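You operate a simulated robot arm through the tools that you are given. There is no shell and no other tool.

Carry out the task below with a simulated robot arm. There is one attempt and no reset: what you move stays moved.

TASK
Drain the white tub, wipe its rim clean and refill it.
Fine: use the yellow folded cloth; no starch left on the rim; put cloth and plug back; fill past the fill line, not to the brim. Set down upright: plug of the white tub.

It is judged by the outcome, as a careful person would: the job done as asked, and still so three seconds after it is handed in. It fails if anything else is knocked over, pushed out of place, dropped, spilled or broken. Flat cloth is picked up by pressing the open fingertips on it (5 to 10 N) and closing them slowly along it; thin cloth reads only 2 to 8 mm in the jaws.

THE ROBOT
A 6-joint arm with a two-finger gripper, fixed in place. Base frame: the origin is on the floor under the middle of its stand, x ahead of it, y to its left, z up; the work surface is at about z = 630. Lengths are in mm, angles in rad, forces in N, time in s.
It reaches about 1206 mm from its shoulder. Its first joint turns from -2.897 to 2.897 rad. Payload 2.45 kg.
The TCP is the grasp point between the finger pads, 20 mm short of the fingertips. In the tool frame z runs along the fingers and y along their closing line. The gripper opens to 140 mm; its body begins 168 mm behind the TCP.
Orientation is that of the tool frame in the base frame, as a unit quaternion [w, x, y, z]. With the fingers straight down and closing along the base's y, the tool's x points along the base's -x, its y along +y and its z along -z.

THE INTERFACE
- The arm moves only by the tool play_rows. Its argument "commands" is a list of rows, each a list of 6 numbers: the shift along the tool's x, y, z in units of 40 mm (1.0 is 40 mm), then the turn, a rotation vector about the tool's x, y, z in units of 8 degrees (1.0 is 8 degrees). In form: [[tx, ty, tz, wx, wy, wz], ...]. A call has 1 to 20 rows; each row shifts and turns the commanded pose from where the row before left it, along the tool's axes as they then stand. "grip" is the gripper command, from -1 (shut) to 1 (fully open), values between in proportion, set as the call begins (left out, the last holds). A call with a number of a shift or a turn outside -1 to 1 is refused whole. Rows are played at 5 a second. More than 50 mm and 0.15 rad between two rows, or a gripper value outside its range, and nothing of the call is played. A pose out of reach is approached as far as the arm can. The call stops where the force on the tool passes 60 N (or 10 N more than at its start, if that is more) or the arm is blocked; 0.2 s more then pass. Each finger travels about 45 mm/s and halts on what it meets, pressing with about 37 N; the grip force reading is that of the motor and also rises with nothing between the fingers. The clock runs only during rows and for 0.2 s after the last one: add rows that do not move to give the fingers time. The reply holds the time, the measured pose of the TCP, the force on the tool along the base axes, the opening and the grip force, in the units named above and with some noise, with the torque about the TCP (base axes, N m) and any sound that the robot's microphone picked up, and new pictures: "views" is both (left out), scene, wrist or none.
- Cameras (640 x 400 px; columns grow to the right, rows downward): "scene" is fixed at [47.1, 651.1, 1505.9]; the picture's right is [-0.20, -0.98, 0.00], its down [-0.74, 0.15, -0.66] and it looks along [0.64, -0.13, -0.75] (base axes); focal length 214 px, centre (320, 200). "wrist" rides on the gripper at [78, 11, -209] in the tool frame; the picture's right is [-0.14, 0.99, 0.00], its down [-0.92, -0.13, -0.37] and it looks along [-0.37, -0.05, 0.93] (tool axes); focal length 280 px, centre (320, 200). There is no depth. A picture from a camera that has moved, and an enlarged one, comes with that camera's place and axes in the base frame and with its lens. The place of the scene camera against the robot may be out by one fixed shift of up to 12 mm in any direction.
- close_up(camera, box): a new picture of the part [left, top, right, bottom] of that camera's present view, enlarged. No time passes.
- hand_in(): hands the job in; it is judged then, once.

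Places have to be worked out from the pictures, the camera data and where the tool is seen. Open the gripper and draw the arm clear of the work before you hand the job in, unless the task says otherwise.

The tools are called as name(argument=value, ...) on one line, values as JSON. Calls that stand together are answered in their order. play_rows: Moves the arm, as the interface text tells. Its arguments: {"type":"object","properties":{"commands":{"type":"array","items":{"type":"array","items":{"type":"number"}}},"grip":{"type":"number"},"views":{"type":"string","enum":["both","scene","wrist","none"]}},"required":["commands"]} The other tools are called the same way: close_up (camera, box) takes an enlarged picture of a part of a camera's view; hand_in () hands the job in.

At the start:

```text
time_s: 0.0
eef_pos: [438.6, 439.4, 1314.3]
tool_rot: [0.001, 0.0, 1.0, -0.001]
wrist_force: [-0.1, -0.4, 0.1]
torque: [-0.04, 0.0, 0.02]
width: 139.9
finger_force: 0.0
```

scene: 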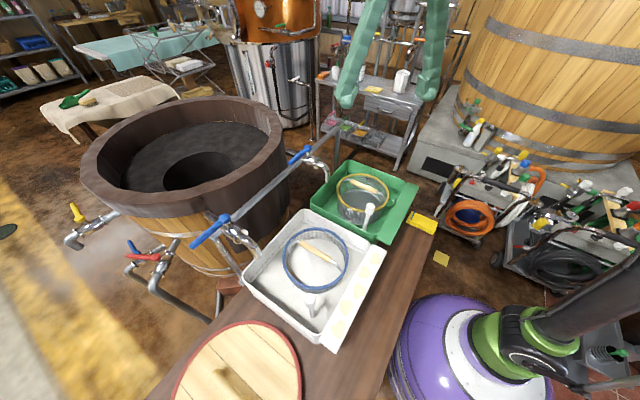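
wrist: 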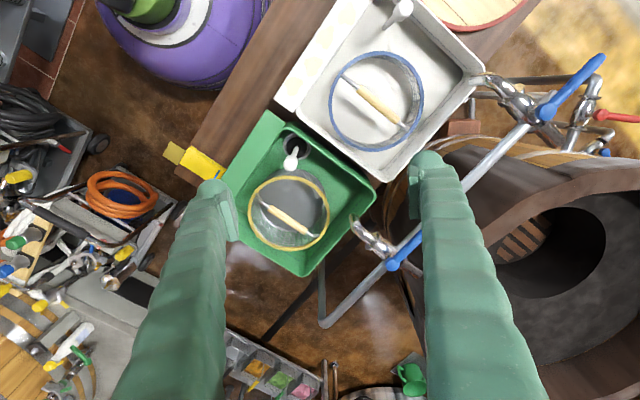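

I begin by looking at the scene in detail before moving anything: the white tub, its plug, the taps and the yellow cloth.

close_up(camera="scene", box=[220, 190, 420, 360])

close_up(camera="scene", box=[300, 130, 480, 270])

close_up(camera="wrist", box=[260, 0, 500, 160])

close_up(camera="wrist", box=[150, 100, 420, 290])

close_up(camera="scene", box=[60, 130, 340, 300])

```text
2.35 times, centred on (320, 275) of scene
camera zoom: at [47.1, 651.1, 1505.9], right [-0.2, -0.98, 0.0], down [-0.74, 0.15, -0.66], along [0.64, -0.13, -0.75], focal length 505 px, centre (320, 24)
```

zoom: 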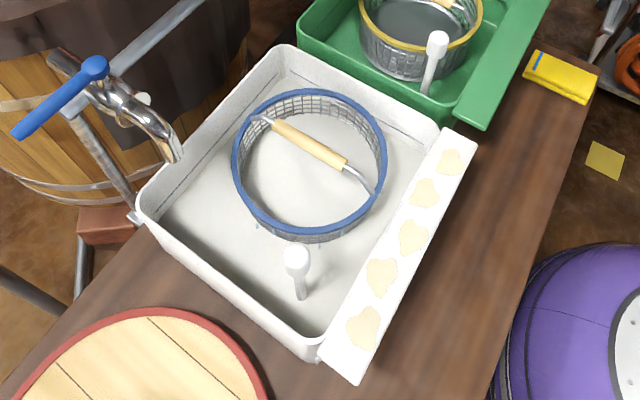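

```text
2.86 times, centred on (390, 200) of scene
camera zoom: at [47.1, 651.1, 1505.9], right [-0.2, -0.98, 0.0], down [-0.74, 0.15, -0.66], along [0.64, -0.13, -0.75], focal length 613 px, centre (120, 200)
```

zoom: 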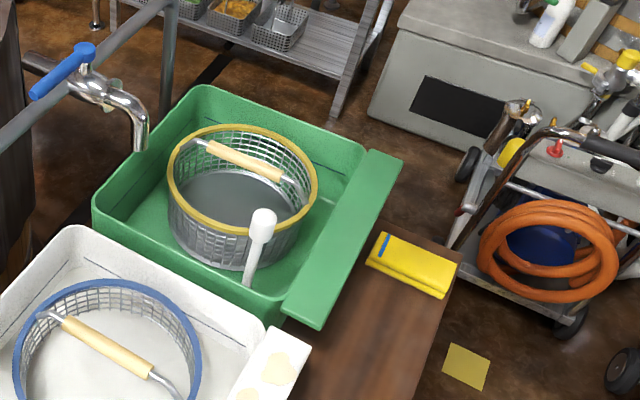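

```text
2.50 times, centred on (380, 80) of wrist
camera zoom: at [358.9, 452.0, 1522.9], right [0.14, 0.99, 0.0], down [0.92, -0.13, 0.37], along [0.37, -0.05, -0.93], focal length 701 px, centre (170, 500)
```

zoom: 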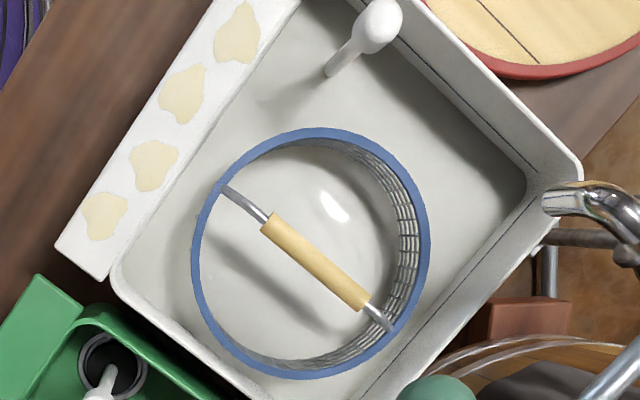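

```text
2.11 times, centred on (285, 195) of wrist
camera zoom: at [358.9, 452.0, 1522.9], right [0.14, 0.99, 0.0], down [0.92, -0.13, 0.37], along [0.37, -0.05, -0.93], focal length 590 px, centre (394, 210)
```

zoom: 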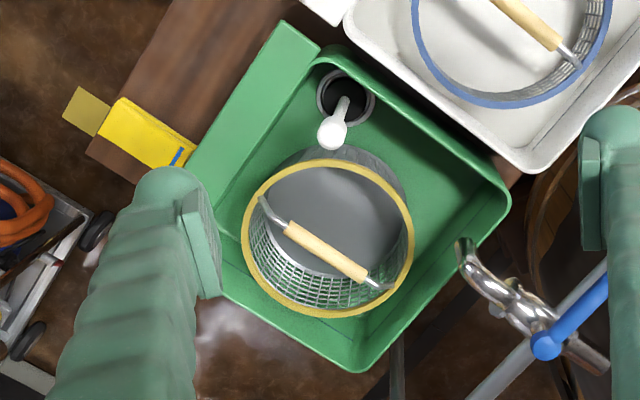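

```text
2.29 times, centred on (200, 215) of scene
camera zoom: at [47.1, 651.1, 1505.9], right [-0.2, -0.98, 0.0], down [-0.74, 0.15, -0.66], along [0.64, -0.13, -0.75], focal length 490 px, centre (594, 166)
```

zoom: 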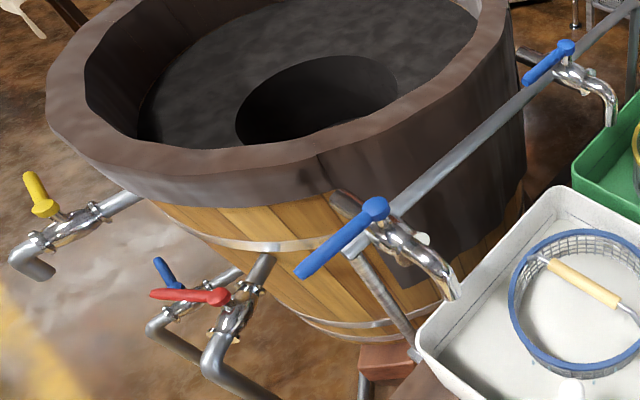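

The white tub seems to be about 345 x 308 mm, turned by 45°, with its rim near z≈800. The plug knob is near [232, 641, 850], five starch spots lie on the wide flange on the robot's side, and the folded cloth is near [540, 50, 640]. I'll move above the tub at a safe height and turn the wrist along the bench for a closer look.

play_rows(commands=[[0.5, 0.6, 0.5, 0, 0, 0], [0.5, 0.6, 0.5, 0, 0, 0], [0.5, 0.6, 0.5, 0, 0, 0], [0.5, 0.6, 0.5, 0, 0, 0], [0.5, 0.6, 0.5, 0, 0, 0], [0, 0, 0, 0, 0, -0.9375], [0, 0, 0, 0, 0, -0.9375], [0, 0, 0, 0, 0, -0.9375], [0, 0, 0, 0, 0, -0.9375], [0, 0, 0, 0, 0, -0.9375], [0, 0, 0, 0, 0, -0.9375], [0, 0, 0, 0, 0, 0]], grip=1)

```text
time_s: 2.6
eef_pos: [338.9, 561.0, 1213.4]
tool_rot: [0.001, -0.382, 0.924, 0.0]
wrist_force: [-0.4, 1.0, 0.2]
torque: [0.01, 0.01, 0.01]
width: 140.0
finger_force: 0.0
camera wrist: at [274.4, 513.8, 1422.7], right [-0.6, 0.8, 0.0], down [0.74, 0.56, 0.37], along [0.3, 0.22, -0.93], focal length 280 px, centre (320, 200)
```

scene: 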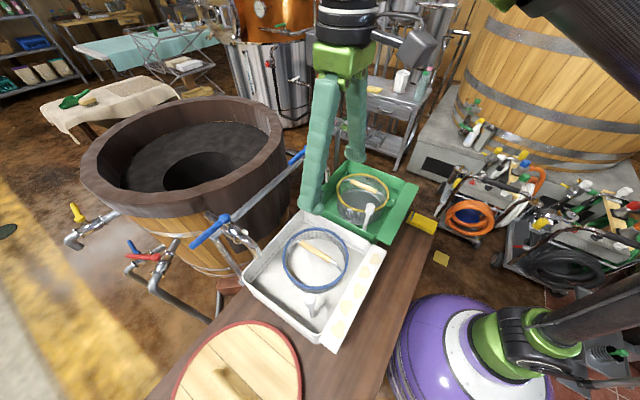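
wrist: 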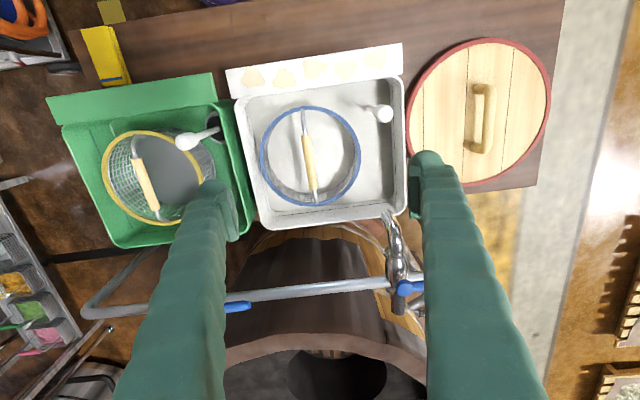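

This gives a good overview: a round wooden lid lies on the bench beside the white tub and the tap is at the back-left corner. I take enlargements of the tub and the tap.

close_up(camera="wrist", box=[220, 30, 430, 240])

close_up(camera="wrist", box=[340, 200, 460, 340])

close_up(camera="wrist", box=[60, 0, 220, 120])

close_up(camera="scene", box=[180, 190, 300, 290])

```text
1.90 times, centred on (325, 135) of wrist
camera zoom: at [274.4, 513.8, 1422.7], right [-0.6, 0.8, 0.0], down [0.74, 0.56, 0.37], along [0.3, 0.22, -0.93], focal length 534 px, centre (310, 324)
```

zoom: 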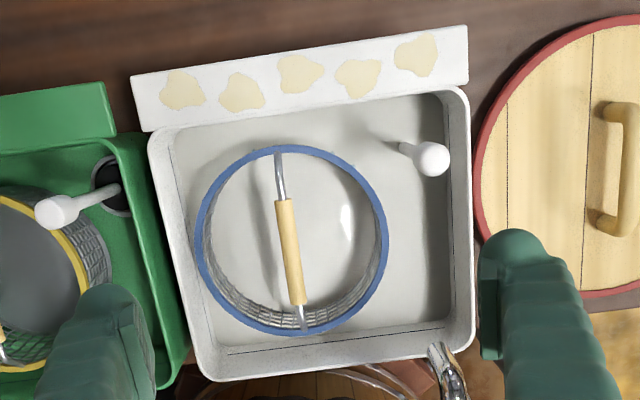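

```text
2.86 times, centred on (400, 270) of wrist
camera zoom: at [274.4, 513.8, 1422.7], right [-0.6, 0.8, 0.0], down [0.74, 0.56, 0.37], along [0.3, 0.22, -0.93], focal length 801 px, centre (91, 0)
```

zoom: 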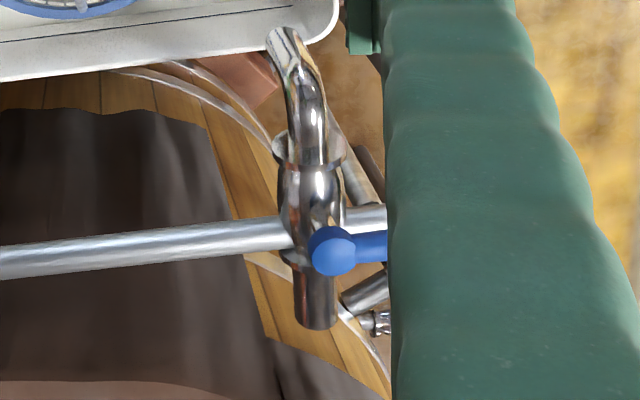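

```text
3.33 times, centred on (140, 60) of wrist
camera zoom: at [274.4, 513.8, 1422.7], right [-0.6, 0.8, 0.0], down [0.74, 0.56, 0.37], along [0.3, 0.22, -0.93], focal length 935 px, centre (920, 667)
```

zoom: 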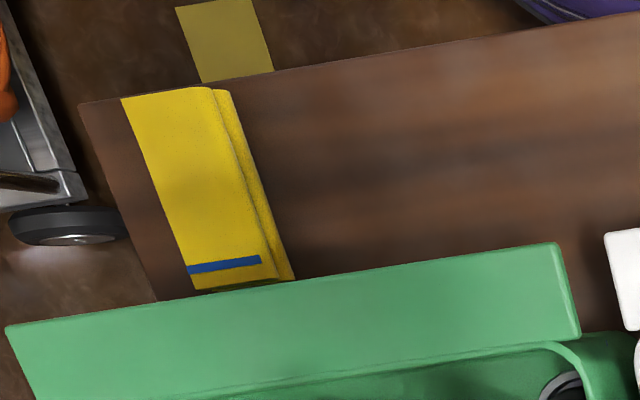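

```text
4.00 times, centred on (240, 240) of scene
camera zoom: at [47.1, 651.1, 1505.9], right [-0.2, -0.98, 0.0], down [-0.74, 0.15, -0.66], along [0.64, -0.13, -0.75], focal length 858 px, centre (640, 40)
```

zoom: 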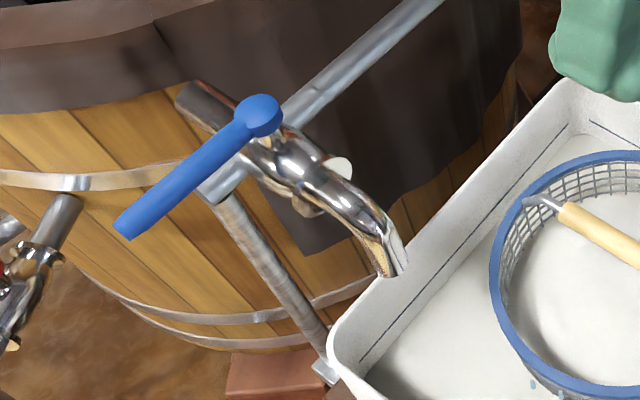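

Triangulating from both views puts the plug upright at about (237, 638) with its knob near z≈850, the spout at (392, 782, 865) and the tap lever pivot near (461, 850, 995). I move above the plug with the fingers partly closed, stopping about 100 mm over the knob.

play_rows(commands=[[0.055, 0.395, 0.82, 0, 0, 0], [0.055, 0.395, 0.82, 0, 0, 0], [0.055, 0.395, 0.82, 0, 0, 0], [0.055, 0.395, 0.82, 0, 0, 0], [0.055, 0.395, 0.82, 0, 0, 0], [0.055, 0.395, 0.82, 0, 0, 0], [0.055, 0.395, 0.82, 0, 0, 0], [0.055, 0.395, 0.82, 0, 0, 0], [0, 0, 0, 0, 0, 0], [0, 0, 0, 0, 0, 0]], grip=0.3)

```text
time_s: 4.8
eef_pos: [235.1, 638.9, 951.5]
tool_rot: [0.0, -0.384, 0.924, -0.001]
wrist_force: [0.2, 0.3, 0.5]
torque: [-0.01, -0.01, 0.01]
width: 91.0
finger_force: 0.1
camera wrist: at [172.1, 591.9, 1160.0], right [-0.6, 0.8, 0.0], down [0.74, 0.56, 0.37], along [0.3, 0.22, -0.93], focal length 280 px, centre (320, 200)
```

scene: 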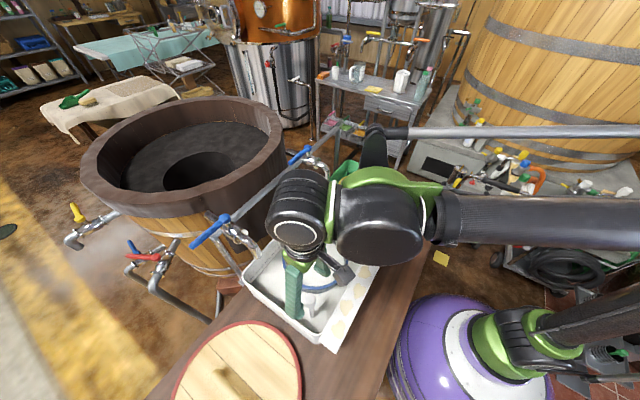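
wrist: 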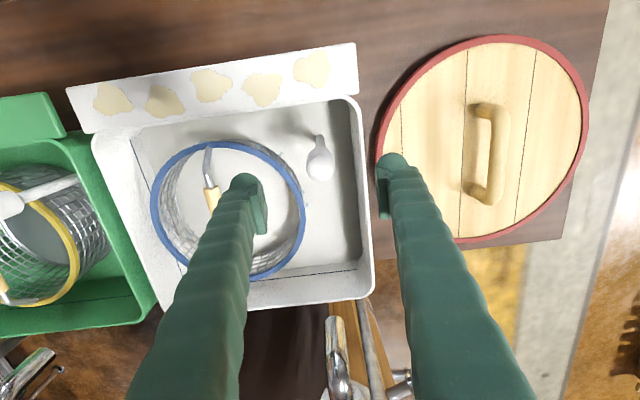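

The knob sits between the fingers in the wrist view; I enlarge it to check its shape and exact place.

close_up(camera="wrist", box=[240, 90, 400, 230])

close_up(camera="wrist", box=[80, 80, 380, 310])

```text
2.86 times, centred on (320, 160) of wrist
camera zoom: at [172.1, 591.9, 1160.0], right [-0.6, 0.8, 0.0], down [0.74, 0.56, 0.37], along [0.3, 0.22, -0.93], focal length 801 px, centre (320, 314)
```

zoom: 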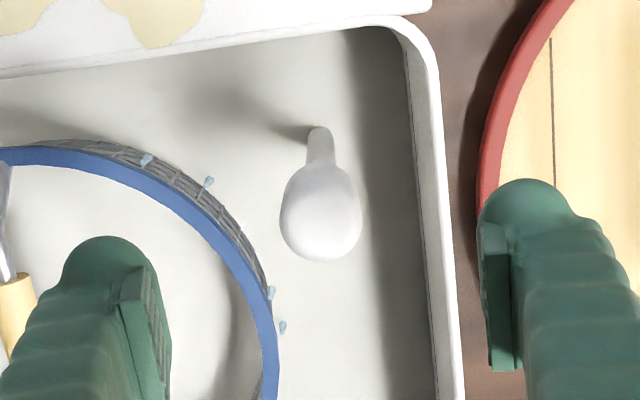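

```text
1.74 times, centred on (230, 195) of wrist
camera zoom: at [172.1, 591.9, 1160.0], right [-0.6, 0.8, 0.0], down [0.74, 0.56, 0.37], along [0.3, 0.22, -0.93], focal length 488 px, centre (476, 209)
```

zoom: 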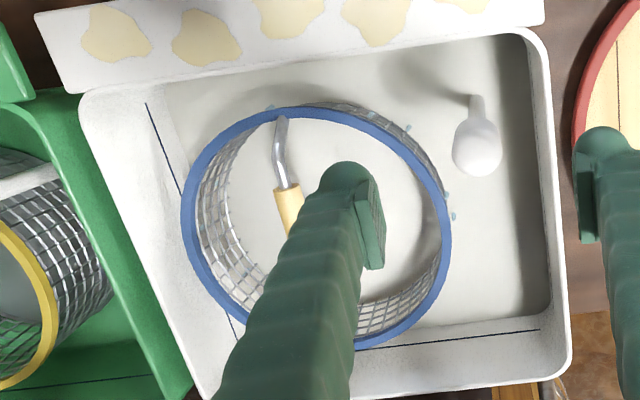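

The knob is egg-shaped, about 33 mm across, centred at about (237, 638, 855). I go down about 98 mm and then close on it.

play_rows(commands=[[0, 0, 0.5, 0, 0, 0], [0, 0, 0.5, 0, 0, 0], [0, 0, 0.5, 0, 0, 0], [0, 0, 0.5, 0, 0, 0], [0, 0, 0.45, 0, 0, 0], [0, 0, 0, 0, 0, 0]], grip=0.3)

```text
time_s: 6.2
eef_pos: [236.0, 637.0, 851.7]
tool_rot: [0.002, -0.382, 0.924, -0.002]
wrist_force: [-0.3, 0.1, 0.1]
torque: [-0.04, 0.05, 0.01]
width: 91.2
finger_force: 0.0
camera wrist: at [172.2, 589.9, 1062.3], right [-0.6, 0.8, 0.0], down [0.74, 0.56, 0.37], along [0.3, 0.22, -0.93], focal length 280 px, centre (320, 200)
```

scene: 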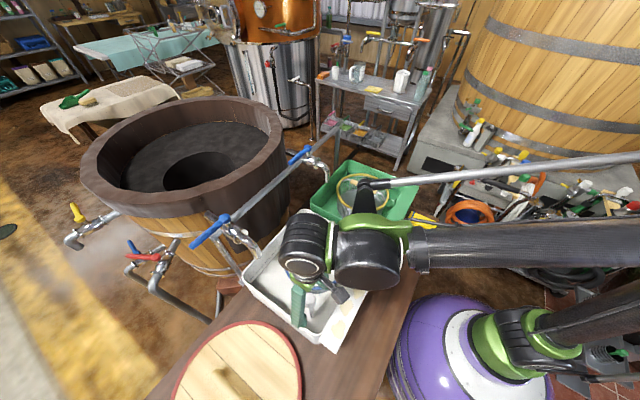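
wrist: 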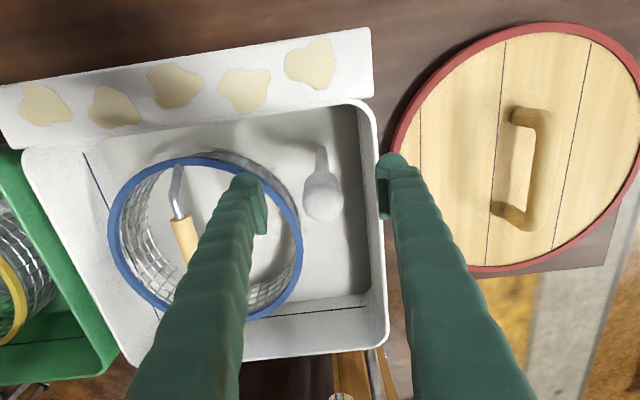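

The knob now projects right at the grasp point (322, 195). I close the gripper on it and let the fingers settle.

play_rows(commands=[[0, 0, 0, 0, 0, 0], [0, 0, 0, 0, 0, 0], [0, 0, 0, 0, 0, 0], [0, 0, 0, 0, 0, 0], [0, 0, 0, 0, 0, 0], [0, 0, 0, 0, 0, 0]], grip=-1)

```text
time_s: 7.6
eef_pos: [236.1, 637.4, 853.2]
tool_rot: [0.001, -0.382, 0.924, -0.001]
wrist_force: [0.0, 0.2, -0.6]
torque: [0.0, 0.0, 0.01]
width: 30.2
finger_force: 36.9
camera wrist: at [172.1, 589.9, 1062.5], right [-0.6, 0.8, 0.0], down [0.74, 0.56, 0.37], along [0.3, 0.22, -0.93], focal length 280 px, centre (320, 200)
```

scene: 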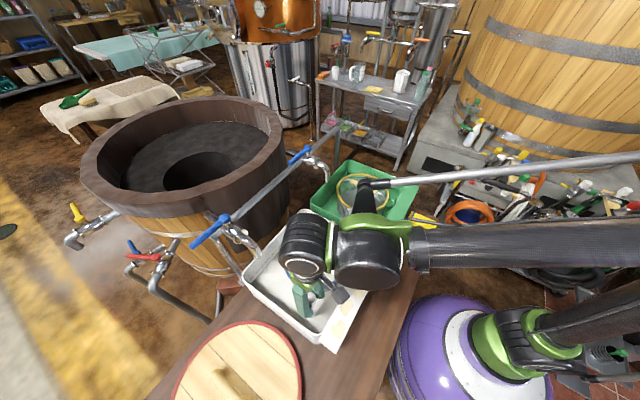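
wrist: 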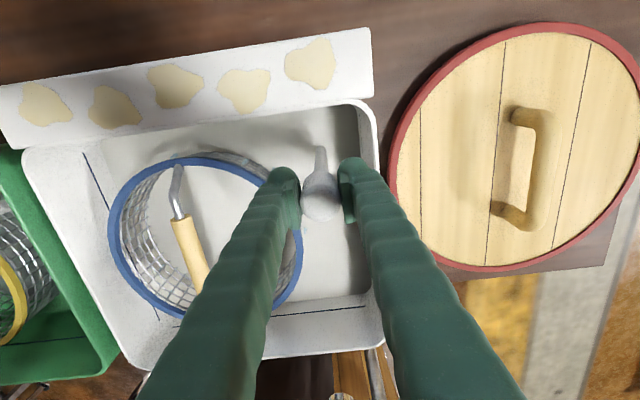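

The knob is held at 30.2 mm with 37 N; the seated pose is [236.1, 637.4, 853]. I pull straight up slowly by 30 mm and watch the force.

play_rows(commands=[[0, 0, -0.15, 0, 0, 0], [0, 0, -0.15, 0, 0, 0], [0, 0, -0.15, 0, 0, 0], [0, 0, -0.15, 0, 0, 0], [0, 0, -0.15, 0, 0, 0], [0, 0, 0, 0, 0, 0]])

```text
time_s: 9.0
eef_pos: [236.6, 637.3, 882.8]
tool_rot: [0.001, -0.383, 0.924, 0.0]
wrist_force: [0.3, 0.0, -2.5]
torque: [-0.03, 0.0, 0.02]
width: 30.7
finger_force: 37.4
camera wrist: at [173.0, 590.1, 1092.4], right [-0.6, 0.8, 0.0], down [0.74, 0.56, 0.37], along [0.3, 0.22, -0.93], focal length 280 px, centre (320, 200)
```

scene: 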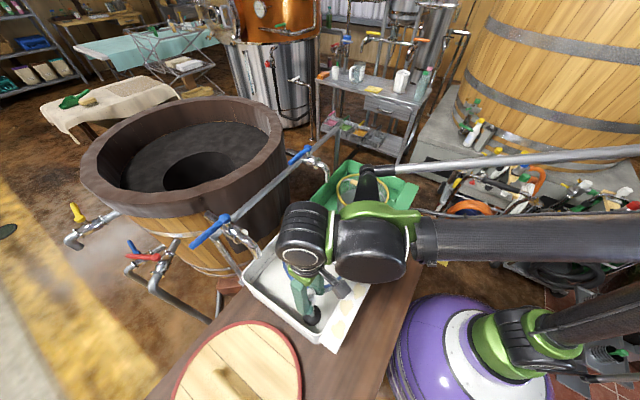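
wrist: 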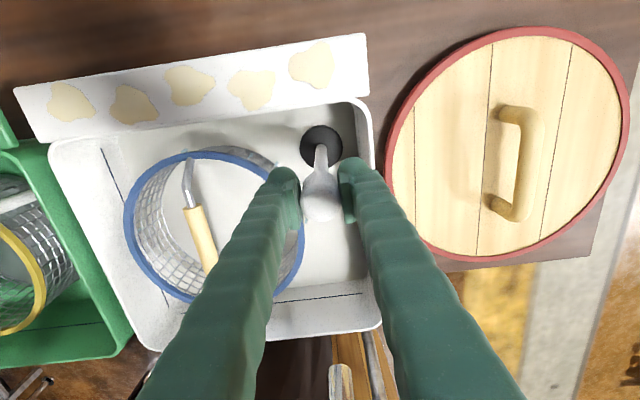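

The black plug disc has come up and the force is only the plug's weight (about 2.5 N). I lift another 40 mm so the drain is clear, and wait for it to drain.

play_rows(commands=[[0, 0, -0.25, 0, 0, 0], [0, 0, -0.25, 0, 0, 0], [0, 0, -0.25, 0, 0, 0], [0, 0, -0.25, 0, 0, 0], [0, 0, 0, 0, 0, 0], [0, 0, 0, 0, 0, 0], [0, 0, 0, 0, 0, 0], [0, 0, 0, 0, 0, 0], [0, 0, 0, 0, 0, 0], [0, 0, 0, 0, 0, 0], [0, 0, 0, 0, 0, 0], [0, 0, 0, 0, 0, 0], [0, 0, 0, 0, 0, 0], [0, 0, 0, 0, 0, 0]])

close_up(camera="wrist", box=[90, 80, 390, 310])

close_up(camera="scene", box=[230, 200, 390, 350])

```text
time_s: 12.0
eef_pos: [238.9, 636.3, 924.6]
tool_rot: [0.0, -0.383, 0.924, -0.001]
wrist_force: [0.4, -0.3, -3.2]
torque: [-0.04, -0.02, 0.01]
width: 30.5
finger_force: 37.4
camera wrist: at [174.2, 589.8, 1133.3], right [-0.6, 0.8, 0.0], down [0.74, 0.56, 0.37], along [0.3, 0.22, -0.93], focal length 280 px, centre (320, 200)
```

scene: 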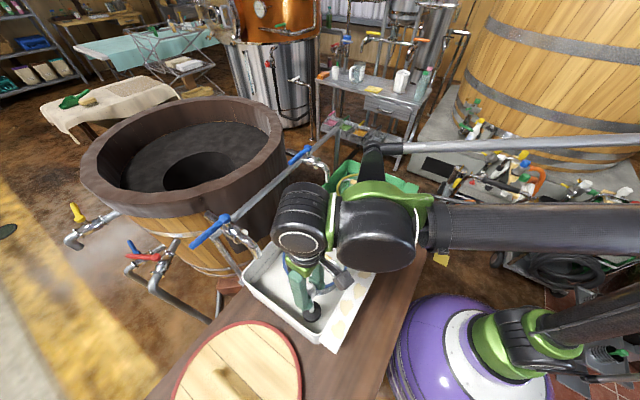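
wrist: 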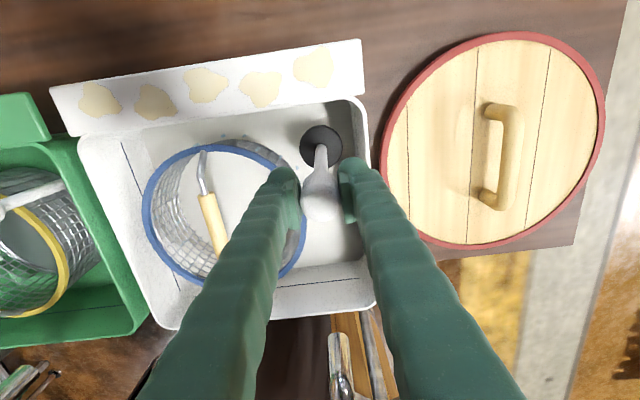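

```text
1.74 times, centred on (240, 195) of wrist
camera zoom: at [174.2, 589.8, 1133.3], right [-0.6, 0.8, 0.0], down [0.74, 0.56, 0.37], along [0.3, 0.22, -0.93], focal length 488 px, centre (459, 209)
```

zoom: 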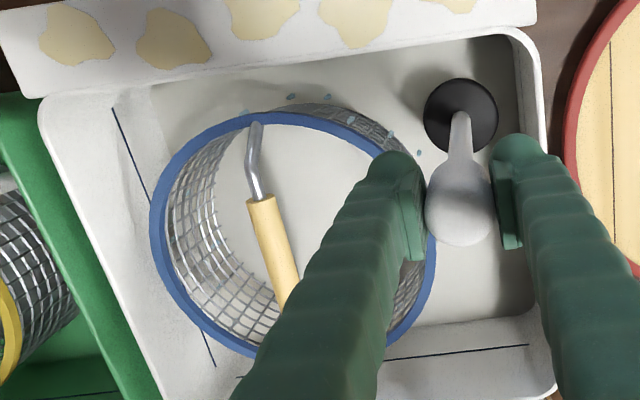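

```text
2.67 times, centred on (310, 275) of scene
camera zoom: at [47.1, 651.1, 1505.9], right [-0.2, -0.98, 0.0], down [-0.74, 0.15, -0.66], along [0.64, -0.13, -0.75], focal length 572 px, centre (347, 0)
```

zoom: 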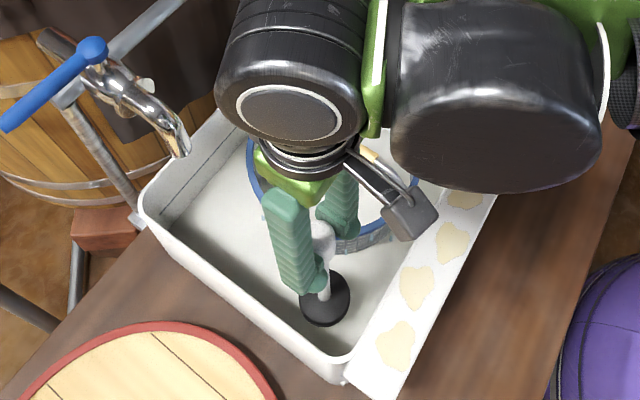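

The plug (a wide black disc on a stem) is well clear, and the water seems to be falling around the basket mesh. I hold still and wait 4 s, then compare.

play_rows(commands=[[0, 0, 0, 0, 0, 0], [0, 0, 0, 0, 0, 0], [0, 0, 0, 0, 0, 0], [0, 0, 0, 0, 0, 0], [0, 0, 0, 0, 0, 0], [0, 0, 0, 0, 0, 0], [0, 0, 0, 0, 0, 0], [0, 0, 0, 0, 0, 0], [0, 0, 0, 0, 0, 0], [0, 0, 0, 0, 0, 0], [0, 0, 0, 0, 0, 0], [0, 0, 0, 0, 0, 0], [0, 0, 0, 0, 0, 0], [0, 0, 0, 0, 0, 0], [0, 0, 0, 0, 0, 0], [0, 0, 0, 0, 0, 0], [0, 0, 0, 0, 0, 0], [0, 0, 0, 0, 0, 0], [0, 0, 0, 0, 0, 0], [0, 0, 0, 0, 0, 0]], views="none")

close_up(camera="wrist", box=[90, 80, 390, 310])

close_up(camera="scene", box=[230, 200, 390, 350])

```text
time_s: 16.2
eef_pos: [238.6, 636.7, 925.0]
tool_rot: [0.001, -0.383, 0.924, -0.001]
wrist_force: [-0.1, 0.4, -2.9]
torque: [0.01, 0.01, 0.01]
width: 30.5
finger_force: 37.3
```

```text
1.74 times, centred on (240, 195) of wrist
camera zoom: at [174.2, 589.8, 1133.3], right [-0.6, 0.8, 0.0], down [0.74, 0.56, 0.37], along [0.3, 0.22, -0.93], focal length 488 px, centre (459, 209)
```

zoom: 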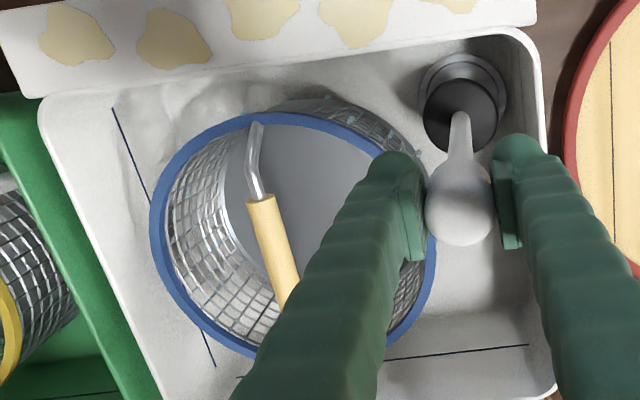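

```text
2.67 times, centred on (310, 275) of scene
camera zoom: at [47.1, 651.1, 1505.9], right [-0.2, -0.98, 0.0], down [-0.74, 0.15, -0.66], along [0.64, -0.13, -0.75], focal length 572 px, centre (347, 0)
```

zoom: 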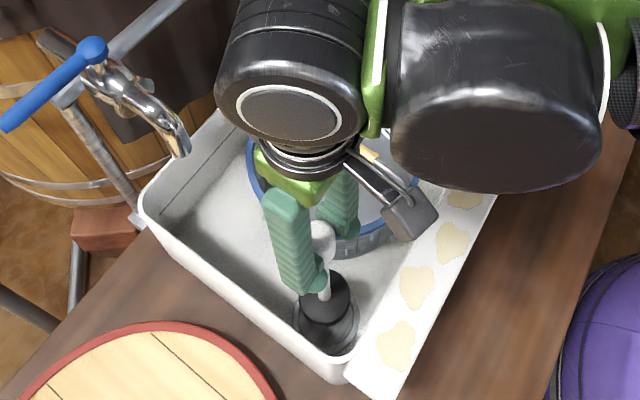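

It has nearly emptied: the drain ring and the basket's grey bottom now show. I wait a further 4 s to be sure no water is left.

play_rows(commands=[[0, 0, 0, 0, 0, 0], [0, 0, 0, 0, 0, 0], [0, 0, 0, 0, 0, 0], [0, 0, 0, 0, 0, 0], [0, 0, 0, 0, 0, 0], [0, 0, 0, 0, 0, 0], [0, 0, 0, 0, 0, 0], [0, 0, 0, 0, 0, 0], [0, 0, 0, 0, 0, 0], [0, 0, 0, 0, 0, 0], [0, 0, 0, 0, 0, 0], [0, 0, 0, 0, 0, 0], [0, 0, 0, 0, 0, 0], [0, 0, 0, 0, 0, 0], [0, 0, 0, 0, 0, 0], [0, 0, 0, 0, 0, 0], [0, 0, 0, 0, 0, 0], [0, 0, 0, 0, 0, 0], [0, 0, 0, 0, 0, 0], [0, 0, 0, 0, 0, 0]], views="none")

close_up(camera="wrist", box=[90, 80, 390, 310])

close_up(camera="wrist", box=[260, 90, 380, 190])

```text
time_s: 20.4
eef_pos: [237.8, 637.7, 923.8]
tool_rot: [0.001, -0.382, 0.924, 0.0]
wrist_force: [-0.2, -0.5, -2.6]
torque: [-0.01, -0.01, 0.03]
width: 30.5
finger_force: 36.9
```

```text
1.74 times, centred on (240, 195) of wrist
camera zoom: at [174.2, 589.8, 1133.3], right [-0.6, 0.8, 0.0], down [0.74, 0.56, 0.37], along [0.3, 0.22, -0.93], focal length 488 px, centre (459, 209)
```

zoom: 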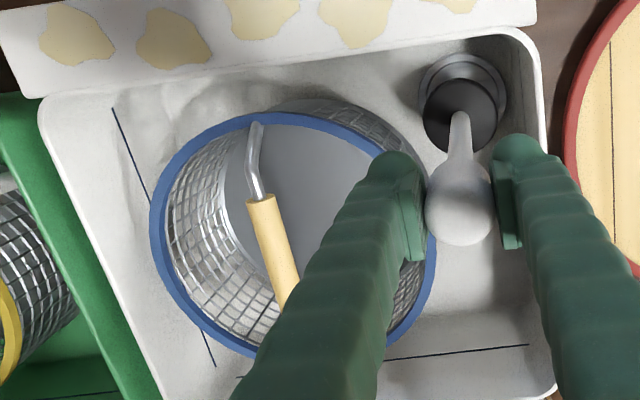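

```text
4.00 times, centred on (320, 140) of wrist
camera zoom: at [174.2, 589.8, 1133.3], right [-0.6, 0.8, 0.0], down [0.74, 0.56, 0.37], along [0.3, 0.22, -0.93], focal length 1122 px, centre (320, 440)
```

zoom: 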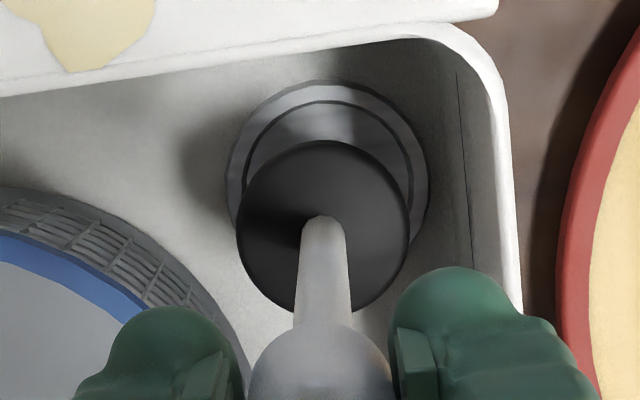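

The tub is empty and the drain lies right under the plug. Because the plug is in hand, I put it straight back now: straight down by the same 70 mm I lifted, slowly at the end, watching the force.

play_rows(commands=[[0, 0, 0.3, 0, 0, 0], [0, 0, 0.3, 0, 0, 0], [0, 0, 0.3, 0, 0, 0], [0, 0, 0.3, 0, 0, 0], [0, 0, 0.2, 0, 0, 0], [0, 0, 0.1, 0, 0, 0], [0, 0, 0.1, 0, 0, 0], [0, 0, 0.1, 0, 0, 0], [0, 0, 0.05, 0, 0, 0], [0, 0, 0, 0, 0, 0], [0, 0, 0, 0, 0, 0]])

close_up(camera="wrist", box=[250, 90, 400, 230])

```text
time_s: 22.8
eef_pos: [237.3, 637.6, 854.1]
tool_rot: [0.001, -0.383, 0.924, 0.0]
wrist_force: [0.3, -0.1, -1.9]
torque: [0.02, 0.0, 0.0]
width: 30.6
finger_force: 37.0
camera wrist: at [173.1, 591.0, 1062.9], right [-0.6, 0.8, 0.0], down [0.74, 0.56, 0.37], along [0.3, 0.22, -0.93], focal length 280 px, centre (320, 200)
```

scene: 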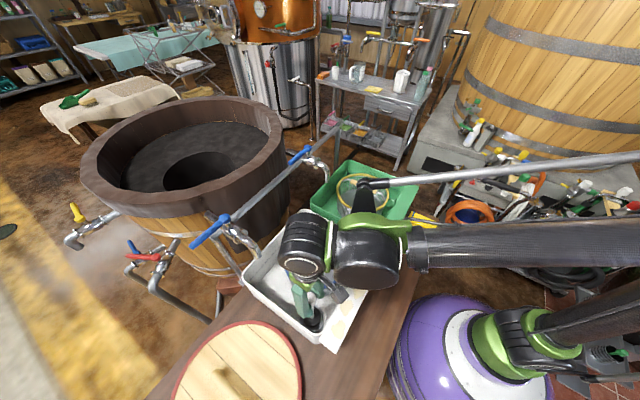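
wrist: 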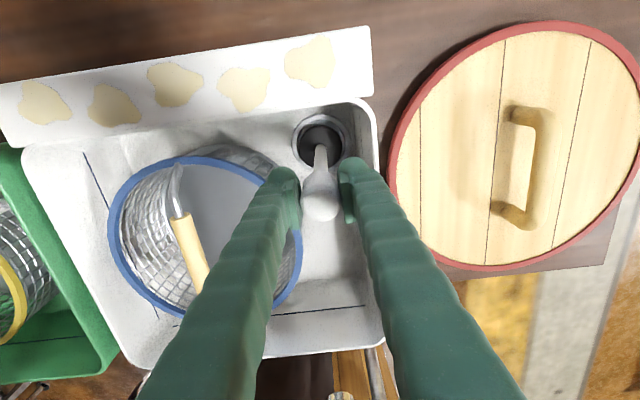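

```text
2.86 times, centred on (325, 160) of wrist
camera zoom: at [173.1, 591.0, 1062.9], right [-0.6, 0.8, 0.0], down [0.74, 0.56, 0.37], along [0.3, 0.22, -0.93], focal length 801 px, centre (306, 314)
```

zoom: 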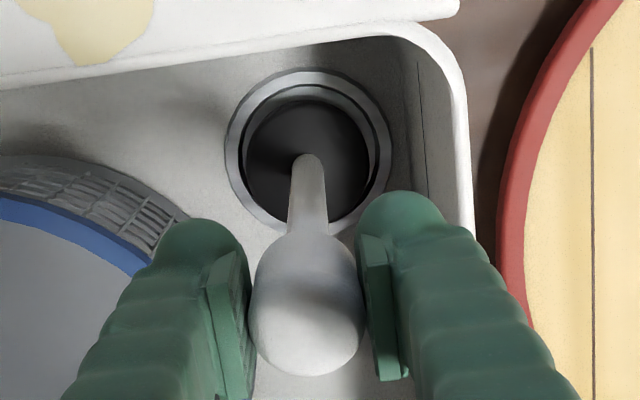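

The disc sits concentric in the ring, but 1.9 N of its weight is still in the fingers, so it is not quite resting. I lower a few more millimetres until it takes a light push.

play_rows(commands=[[0, 0, 0.025, 0, 0, 0], [0, 0, 0.025, 0, 0, 0], [0, 0, 0, 0, 0, 0]], views="none")

```text
time_s: 23.6
eef_pos: [237.4, 637.7, 853.7]
tool_rot: [0.001, -0.383, 0.924, 0.001]
wrist_force: [-2.2, 2.5, 33.1]
torque: [0.11, -0.1, -0.03]
width: 30.5
finger_force: 37.0
```

It now pushes back with 33 N, so the plug is firmly seated. I take the 2 mm back and open the fingers.

play_rows(commands=[[0, 0, -0.04, 0, 0, 0], [0, 0, 0, 0, 0, 0]], views="none")

play_rows(commands=[[0, 0, 0, 0, 0, 0], [0, 0, 0, 0, 0, 0], [0, 0, 0, 0, 0, 0], [0, 0, 0, 0, 0, 0], [0, 0, 0, 0, 0, 0]], grip=0.3)

close_up(camera="wrist", box=[250, 90, 400, 230])

```text
time_s: 24.2
eef_pos: [238.3, 638.2, 853.5]
tool_rot: [0.0, -0.383, 0.924, 0.0]
wrist_force: [-1.5, 0.0, 11.0]
torque: [-0.17, 0.27, 0.01]
width: 30.4
finger_force: 36.8
```

```text
time_s: 25.4
eef_pos: [237.8, 637.9, 850.7]
tool_rot: [0.001, -0.383, 0.924, -0.001]
wrist_force: [-0.4, 0.3, -0.9]
torque: [0.02, 0.03, 0.01]
width: 91.0
finger_force: 0.1
camera wrist: at [173.2, 591.1, 1062.1], right [-0.6, 0.8, 0.0], down [0.74, 0.56, 0.37], along [0.3, 0.22, -0.93], focal length 280 px, centre (320, 200)
```

scene: 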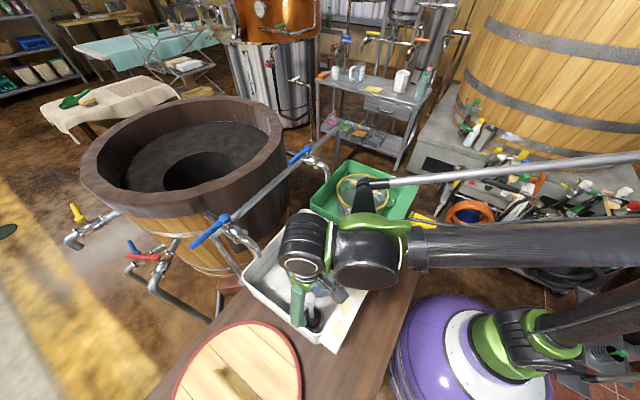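
wrist: 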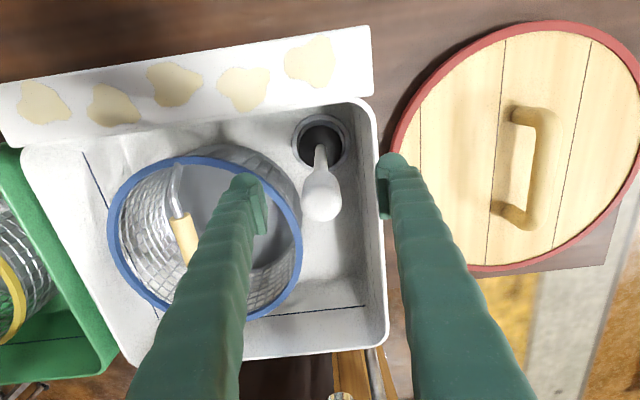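

```text
2.86 times, centred on (325, 160) of wrist
camera zoom: at [173.2, 591.1, 1062.1], right [-0.6, 0.8, 0.0], down [0.74, 0.56, 0.37], along [0.3, 0.22, -0.93], focal length 801 px, centre (306, 314)
```

zoom: 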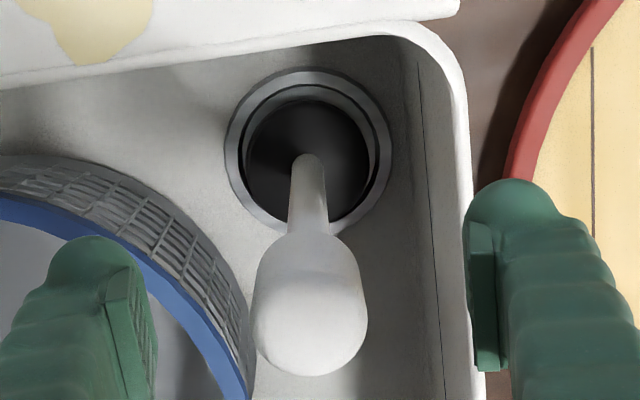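

The plug stands upright and seated in the drain. Next I rise 200 mm and travel along the bench to above the yellow cloth.

play_rows(commands=[[0, 0, -1, 0, 0, 0], [0, 0, -1, 0, 0, 0], [0, 0, -1, 0, 0, 0], [0, 0, -1, 0, 0, 0], [0, 0, -1, 0, 0, 0], [0, 0, 0, 0, 0, 0]])

play_rows(commands=[[0.3225, -0.99, 0, 0, 0, 0], [0.3225, -0.99, 0, 0, 0, 0], [0.3225, -0.99, 0, 0, 0, 0], [0.3225, -0.99, 0, 0, 0, 0], [0.3225, -0.99, 0, 0, 0, 0], [0.3225, -0.99, 0, 0, 0, 0], [0.3225, -0.99, 0, 0, 0, 0], [0.3225, -0.99, 0, 0, 0, 0], [0.3225, -0.99, 0, 0, 0, 0], [0.3225, -0.99, 0, 0, 0, 0], [0.3225, -0.99, 0, 0, 0, 0], [0.3225, -0.99, 0, 0, 0, 0], [0.3225, -0.99, 0, 0, 0, 0], [0.3225, -0.99, 0, 0, 0, 0], [0.3225, -0.99, 0, 0, 0, 0], [0.3225, -0.99, 0, 0, 0, 0], [0, 0, 0, 0, 0, 0]])

```text
time_s: 26.8
eef_pos: [235.4, 637.1, 1050.9]
tool_rot: [0.001, -0.383, 0.924, 0.0]
wrist_force: [-0.7, -0.2, -0.4]
torque: [0.01, -0.03, -0.03]
width: 90.9
finger_force: 0.0
camera wrist: at [170.8, 591.0, 1260.3], right [-0.6, 0.8, 0.0], down [0.74, 0.56, 0.37], along [0.3, 0.22, -0.93], focal length 280 px, centre (320, 200)
```

scene: 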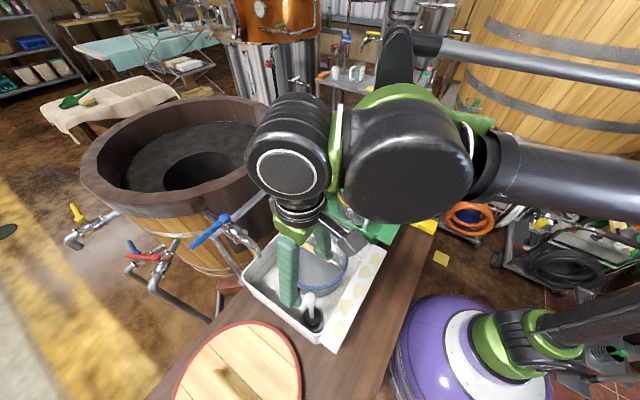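
wrist: 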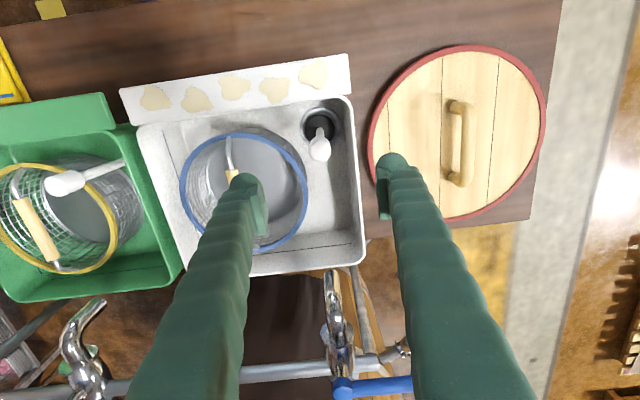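

```text
time_s: 30.4
eef_pos: [537.5, 43.0, 1053.5]
tool_rot: [0.002, -0.382, 0.924, 0.0]
wrist_force: [-0.2, -0.1, 0.3]
torque: [0.0, -0.01, 0.01]
width: 90.9
finger_force: 0.0
camera wrist: at [473.6, -3.9, 1263.2], right [-0.6, 0.8, 0.0], down [0.74, 0.56, 0.37], along [0.3, 0.22, -0.93], focal length 280 px, centre (320, 200)
```

scene: 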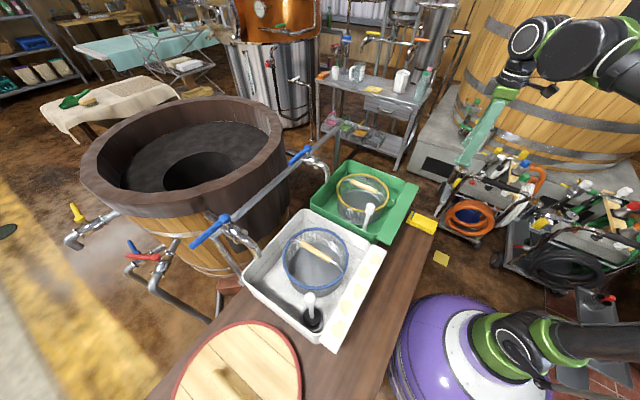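
wrist: 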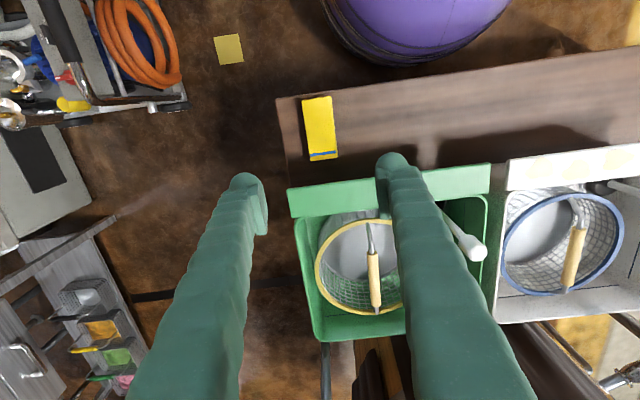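

I'm now above the cloth end of the bench. I enlarge the cloth to fix its exact position, and the scene view of the emptied white tub for its fill line.

close_up(camera="wrist", box=[260, 80, 380, 180])

close_up(camera="scene", box=[235, 200, 395, 355])

close_up(camera="scene", box=[380, 190, 460, 250])

```text
4.00 times, centred on (320, 130) of wrist
camera zoom: at [473.6, -3.9, 1263.2], right [-0.6, 0.8, 0.0], down [0.74, 0.56, 0.37], along [0.3, 0.22, -0.93], focal length 1122 px, centre (320, 480)
```

zoom: 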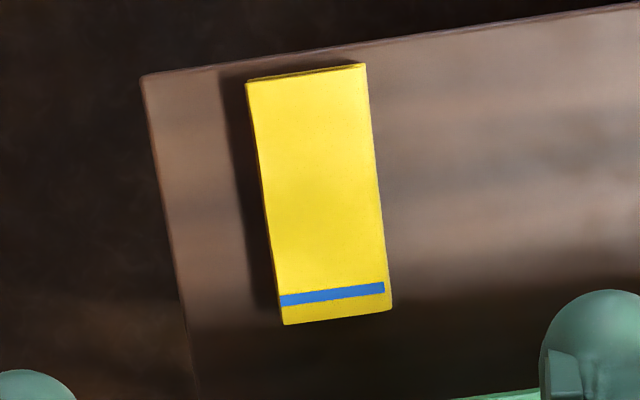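

```text
2.58 times, centred on (315, 278) of scene
camera zoom: at [47.1, 651.1, 1505.9], right [-0.2, -0.98, 0.0], down [-0.74, 0.15, -0.66], along [0.64, -0.13, -0.75], focal length 554 px, centre (333, 0)
```

zoom: 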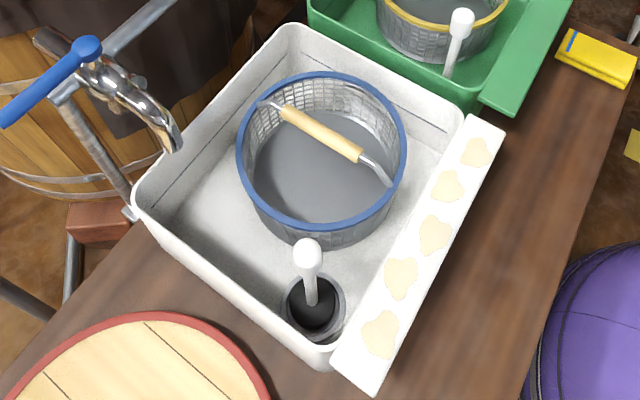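

```text
6.67 times, centred on (420, 220) of scene
camera zoom: at [47.1, 651.1, 1505.9], right [-0.2, -0.98, 0.0], down [-0.74, 0.15, -0.66], along [0.64, -0.13, -0.75], focal length 1430 px, centre (-347, 67)
```

zoom: 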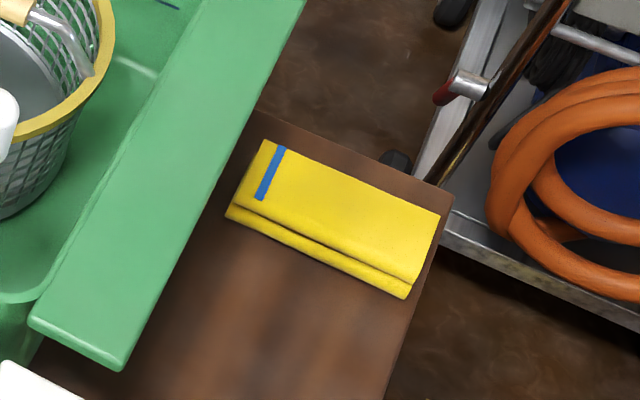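

The cloth is a folded pad about 62 x 127 mm, centred near (540, 47.5) and turned 45°, so my fingers already close along its short side. I narrow the opening to about 50 mm and go down to roughly 60 mm above it.

play_rows(commands=[[-0.0138, 0.004, 0.93, 0, 0, 0], [-0.0138, 0.004, 0.93, 0, 0, 0], [-0.0138, 0.004, 0.93, 0, 0, 0], [-0.0138, 0.004, 0.93, 0, 0, 0], [-0.0138, 0.004, 0.93, 0, 0, 0], [-0.0138, 0.004, 0.93, 0, 0, 0], [-0.0138, 0.004, 0.93, 0, 0, 0], [-0.0138, 0.004, 0.93, 0, 0, 0], [-0.0138, 0.004, 0.85, 0, 0, 0], [0, 0, 0, 0, 0, 0]], grip=-0.28)

close_up(camera="wrist", box=[220, 90, 420, 240])

```text
time_s: 32.6
eef_pos: [539.7, 49.3, 720.7]
tool_rot: [0.001, -0.383, 0.924, 0.0]
wrist_force: [0.1, -0.3, -0.3]
torque: [0.04, 0.02, -0.01]
width: 50.3
finger_force: 0.0
camera wrist: at [475.8, 1.5, 930.0], right [-0.6, 0.8, 0.0], down [0.74, 0.56, 0.37], along [0.3, 0.22, -0.93], focal length 280 px, centre (320, 200)
```

scene: 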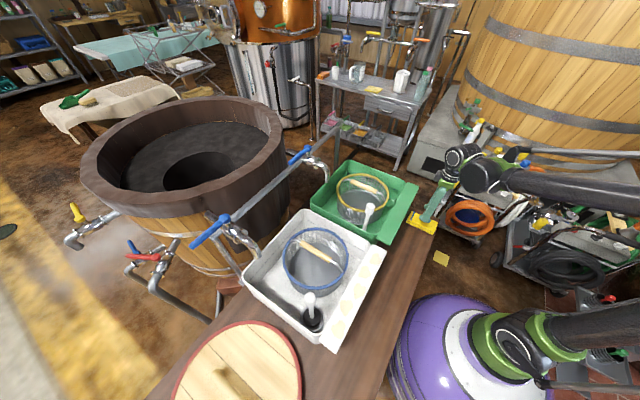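
wrist: 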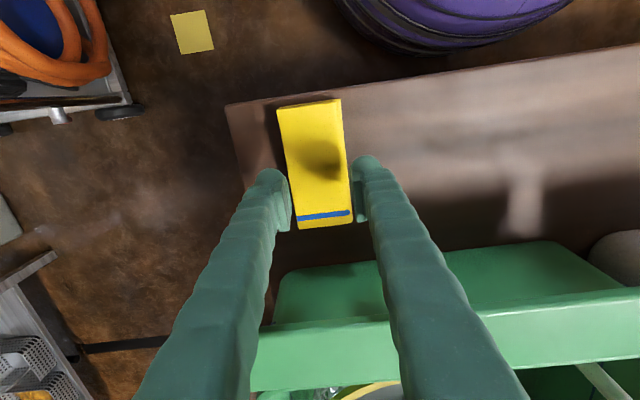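

```text
2.67 times, centred on (320, 165) of wrist
camera zoom: at [475.8, 1.5, 930.0], right [-0.6, 0.8, 0.0], down [0.74, 0.56, 0.37], along [0.3, 0.22, -0.93], focal length 748 px, centre (320, 293)
```

zoom: 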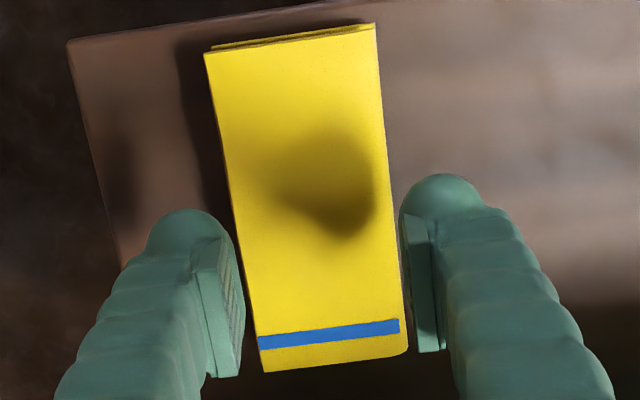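

The pad is centred between the fingers. I descend 38 mm more, then approach in small steps watching for 5–10 N.

play_rows(commands=[[0, 0, 0.35, 0, 0, 0], [0, 0, 0.3, 0, 0, 0], [0, 0, 0.2, 0, 0, 0], [0, 0, 0.1, 0, 0, 0], [0, 0, 0, 0, 0, 0]], views="wrist")

```text
time_s: 33.8
eef_pos: [540.8, 46.3, 682.9]
tool_rot: [0.001, -0.383, 0.924, -0.001]
wrist_force: [0.5, 1.3, -0.6]
torque: [0.01, 0.01, 0.0]
width: 50.2
finger_force: 0.1
camera wrist: at [477.9, 0.3, 892.7], right [-0.6, 0.8, 0.0], down [0.74, 0.56, 0.37], along [0.3, 0.22, -0.93], focal length 280 px, centre (320, 200)
```

wrist: 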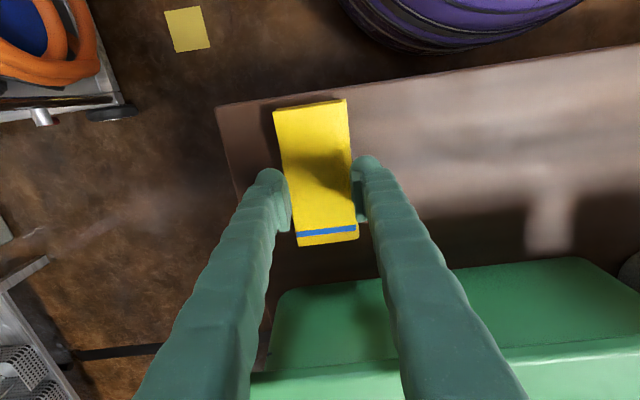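

The fingertips are at about z=663. I narrow the opening to about 38 mm so both tips land well on the pad, and lower in 2 mm steps.

play_rows(commands=[[0, 0, 0, 0, 0, 0], [0, 0, 0.05, 0, 0, 0], [0, 0, 0.05, 0, 0, 0], [0, 0, 0.05, 0, 0, 0], [0, 0, 0, 0, 0, 0]], grip=-0.457, views="none")

play_rows(commands=[[0, 0, 0.05, 0, 0, 0], [0, 0, 0.05, 0, 0, 0], [0, 0, 0, 0, 0, 0]], views="none")

```text
time_s: 35.0
eef_pos: [541.5, 47.6, 676.3]
tool_rot: [0.002, -0.382, 0.924, 0.0]
wrist_force: [-0.2, -1.1, -0.5]
torque: [-0.02, 0.04, 0.01]
width: 38.0
finger_force: 0.1
```

```text
time_s: 35.8
eef_pos: [541.2, 46.7, 672.5]
tool_rot: [0.001, -0.383, 0.924, -0.001]
wrist_force: [-3.4, -1.6, 14.1]
torque: [-0.04, 0.1, 0.05]
width: 38.3
finger_force: 0.0
```

Contact at tip height ≈652 with 14 N, a little more than wanted. I ease up half a millimetre and re-read.

play_rows(commands=[[0, 0, -0.012, 0, 0, 0], [0, 0, 0, 0, 0, 0]], views="none")

```text
time_s: 36.4
eef_pos: [542.8, 48.3, 674.6]
tool_rot: [0.001, -0.382, 0.924, 0.0]
wrist_force: [0.4, -0.8, -0.2]
torque: [0.0, 0.0, 0.0]
width: 38.0
finger_force: 0.0
```

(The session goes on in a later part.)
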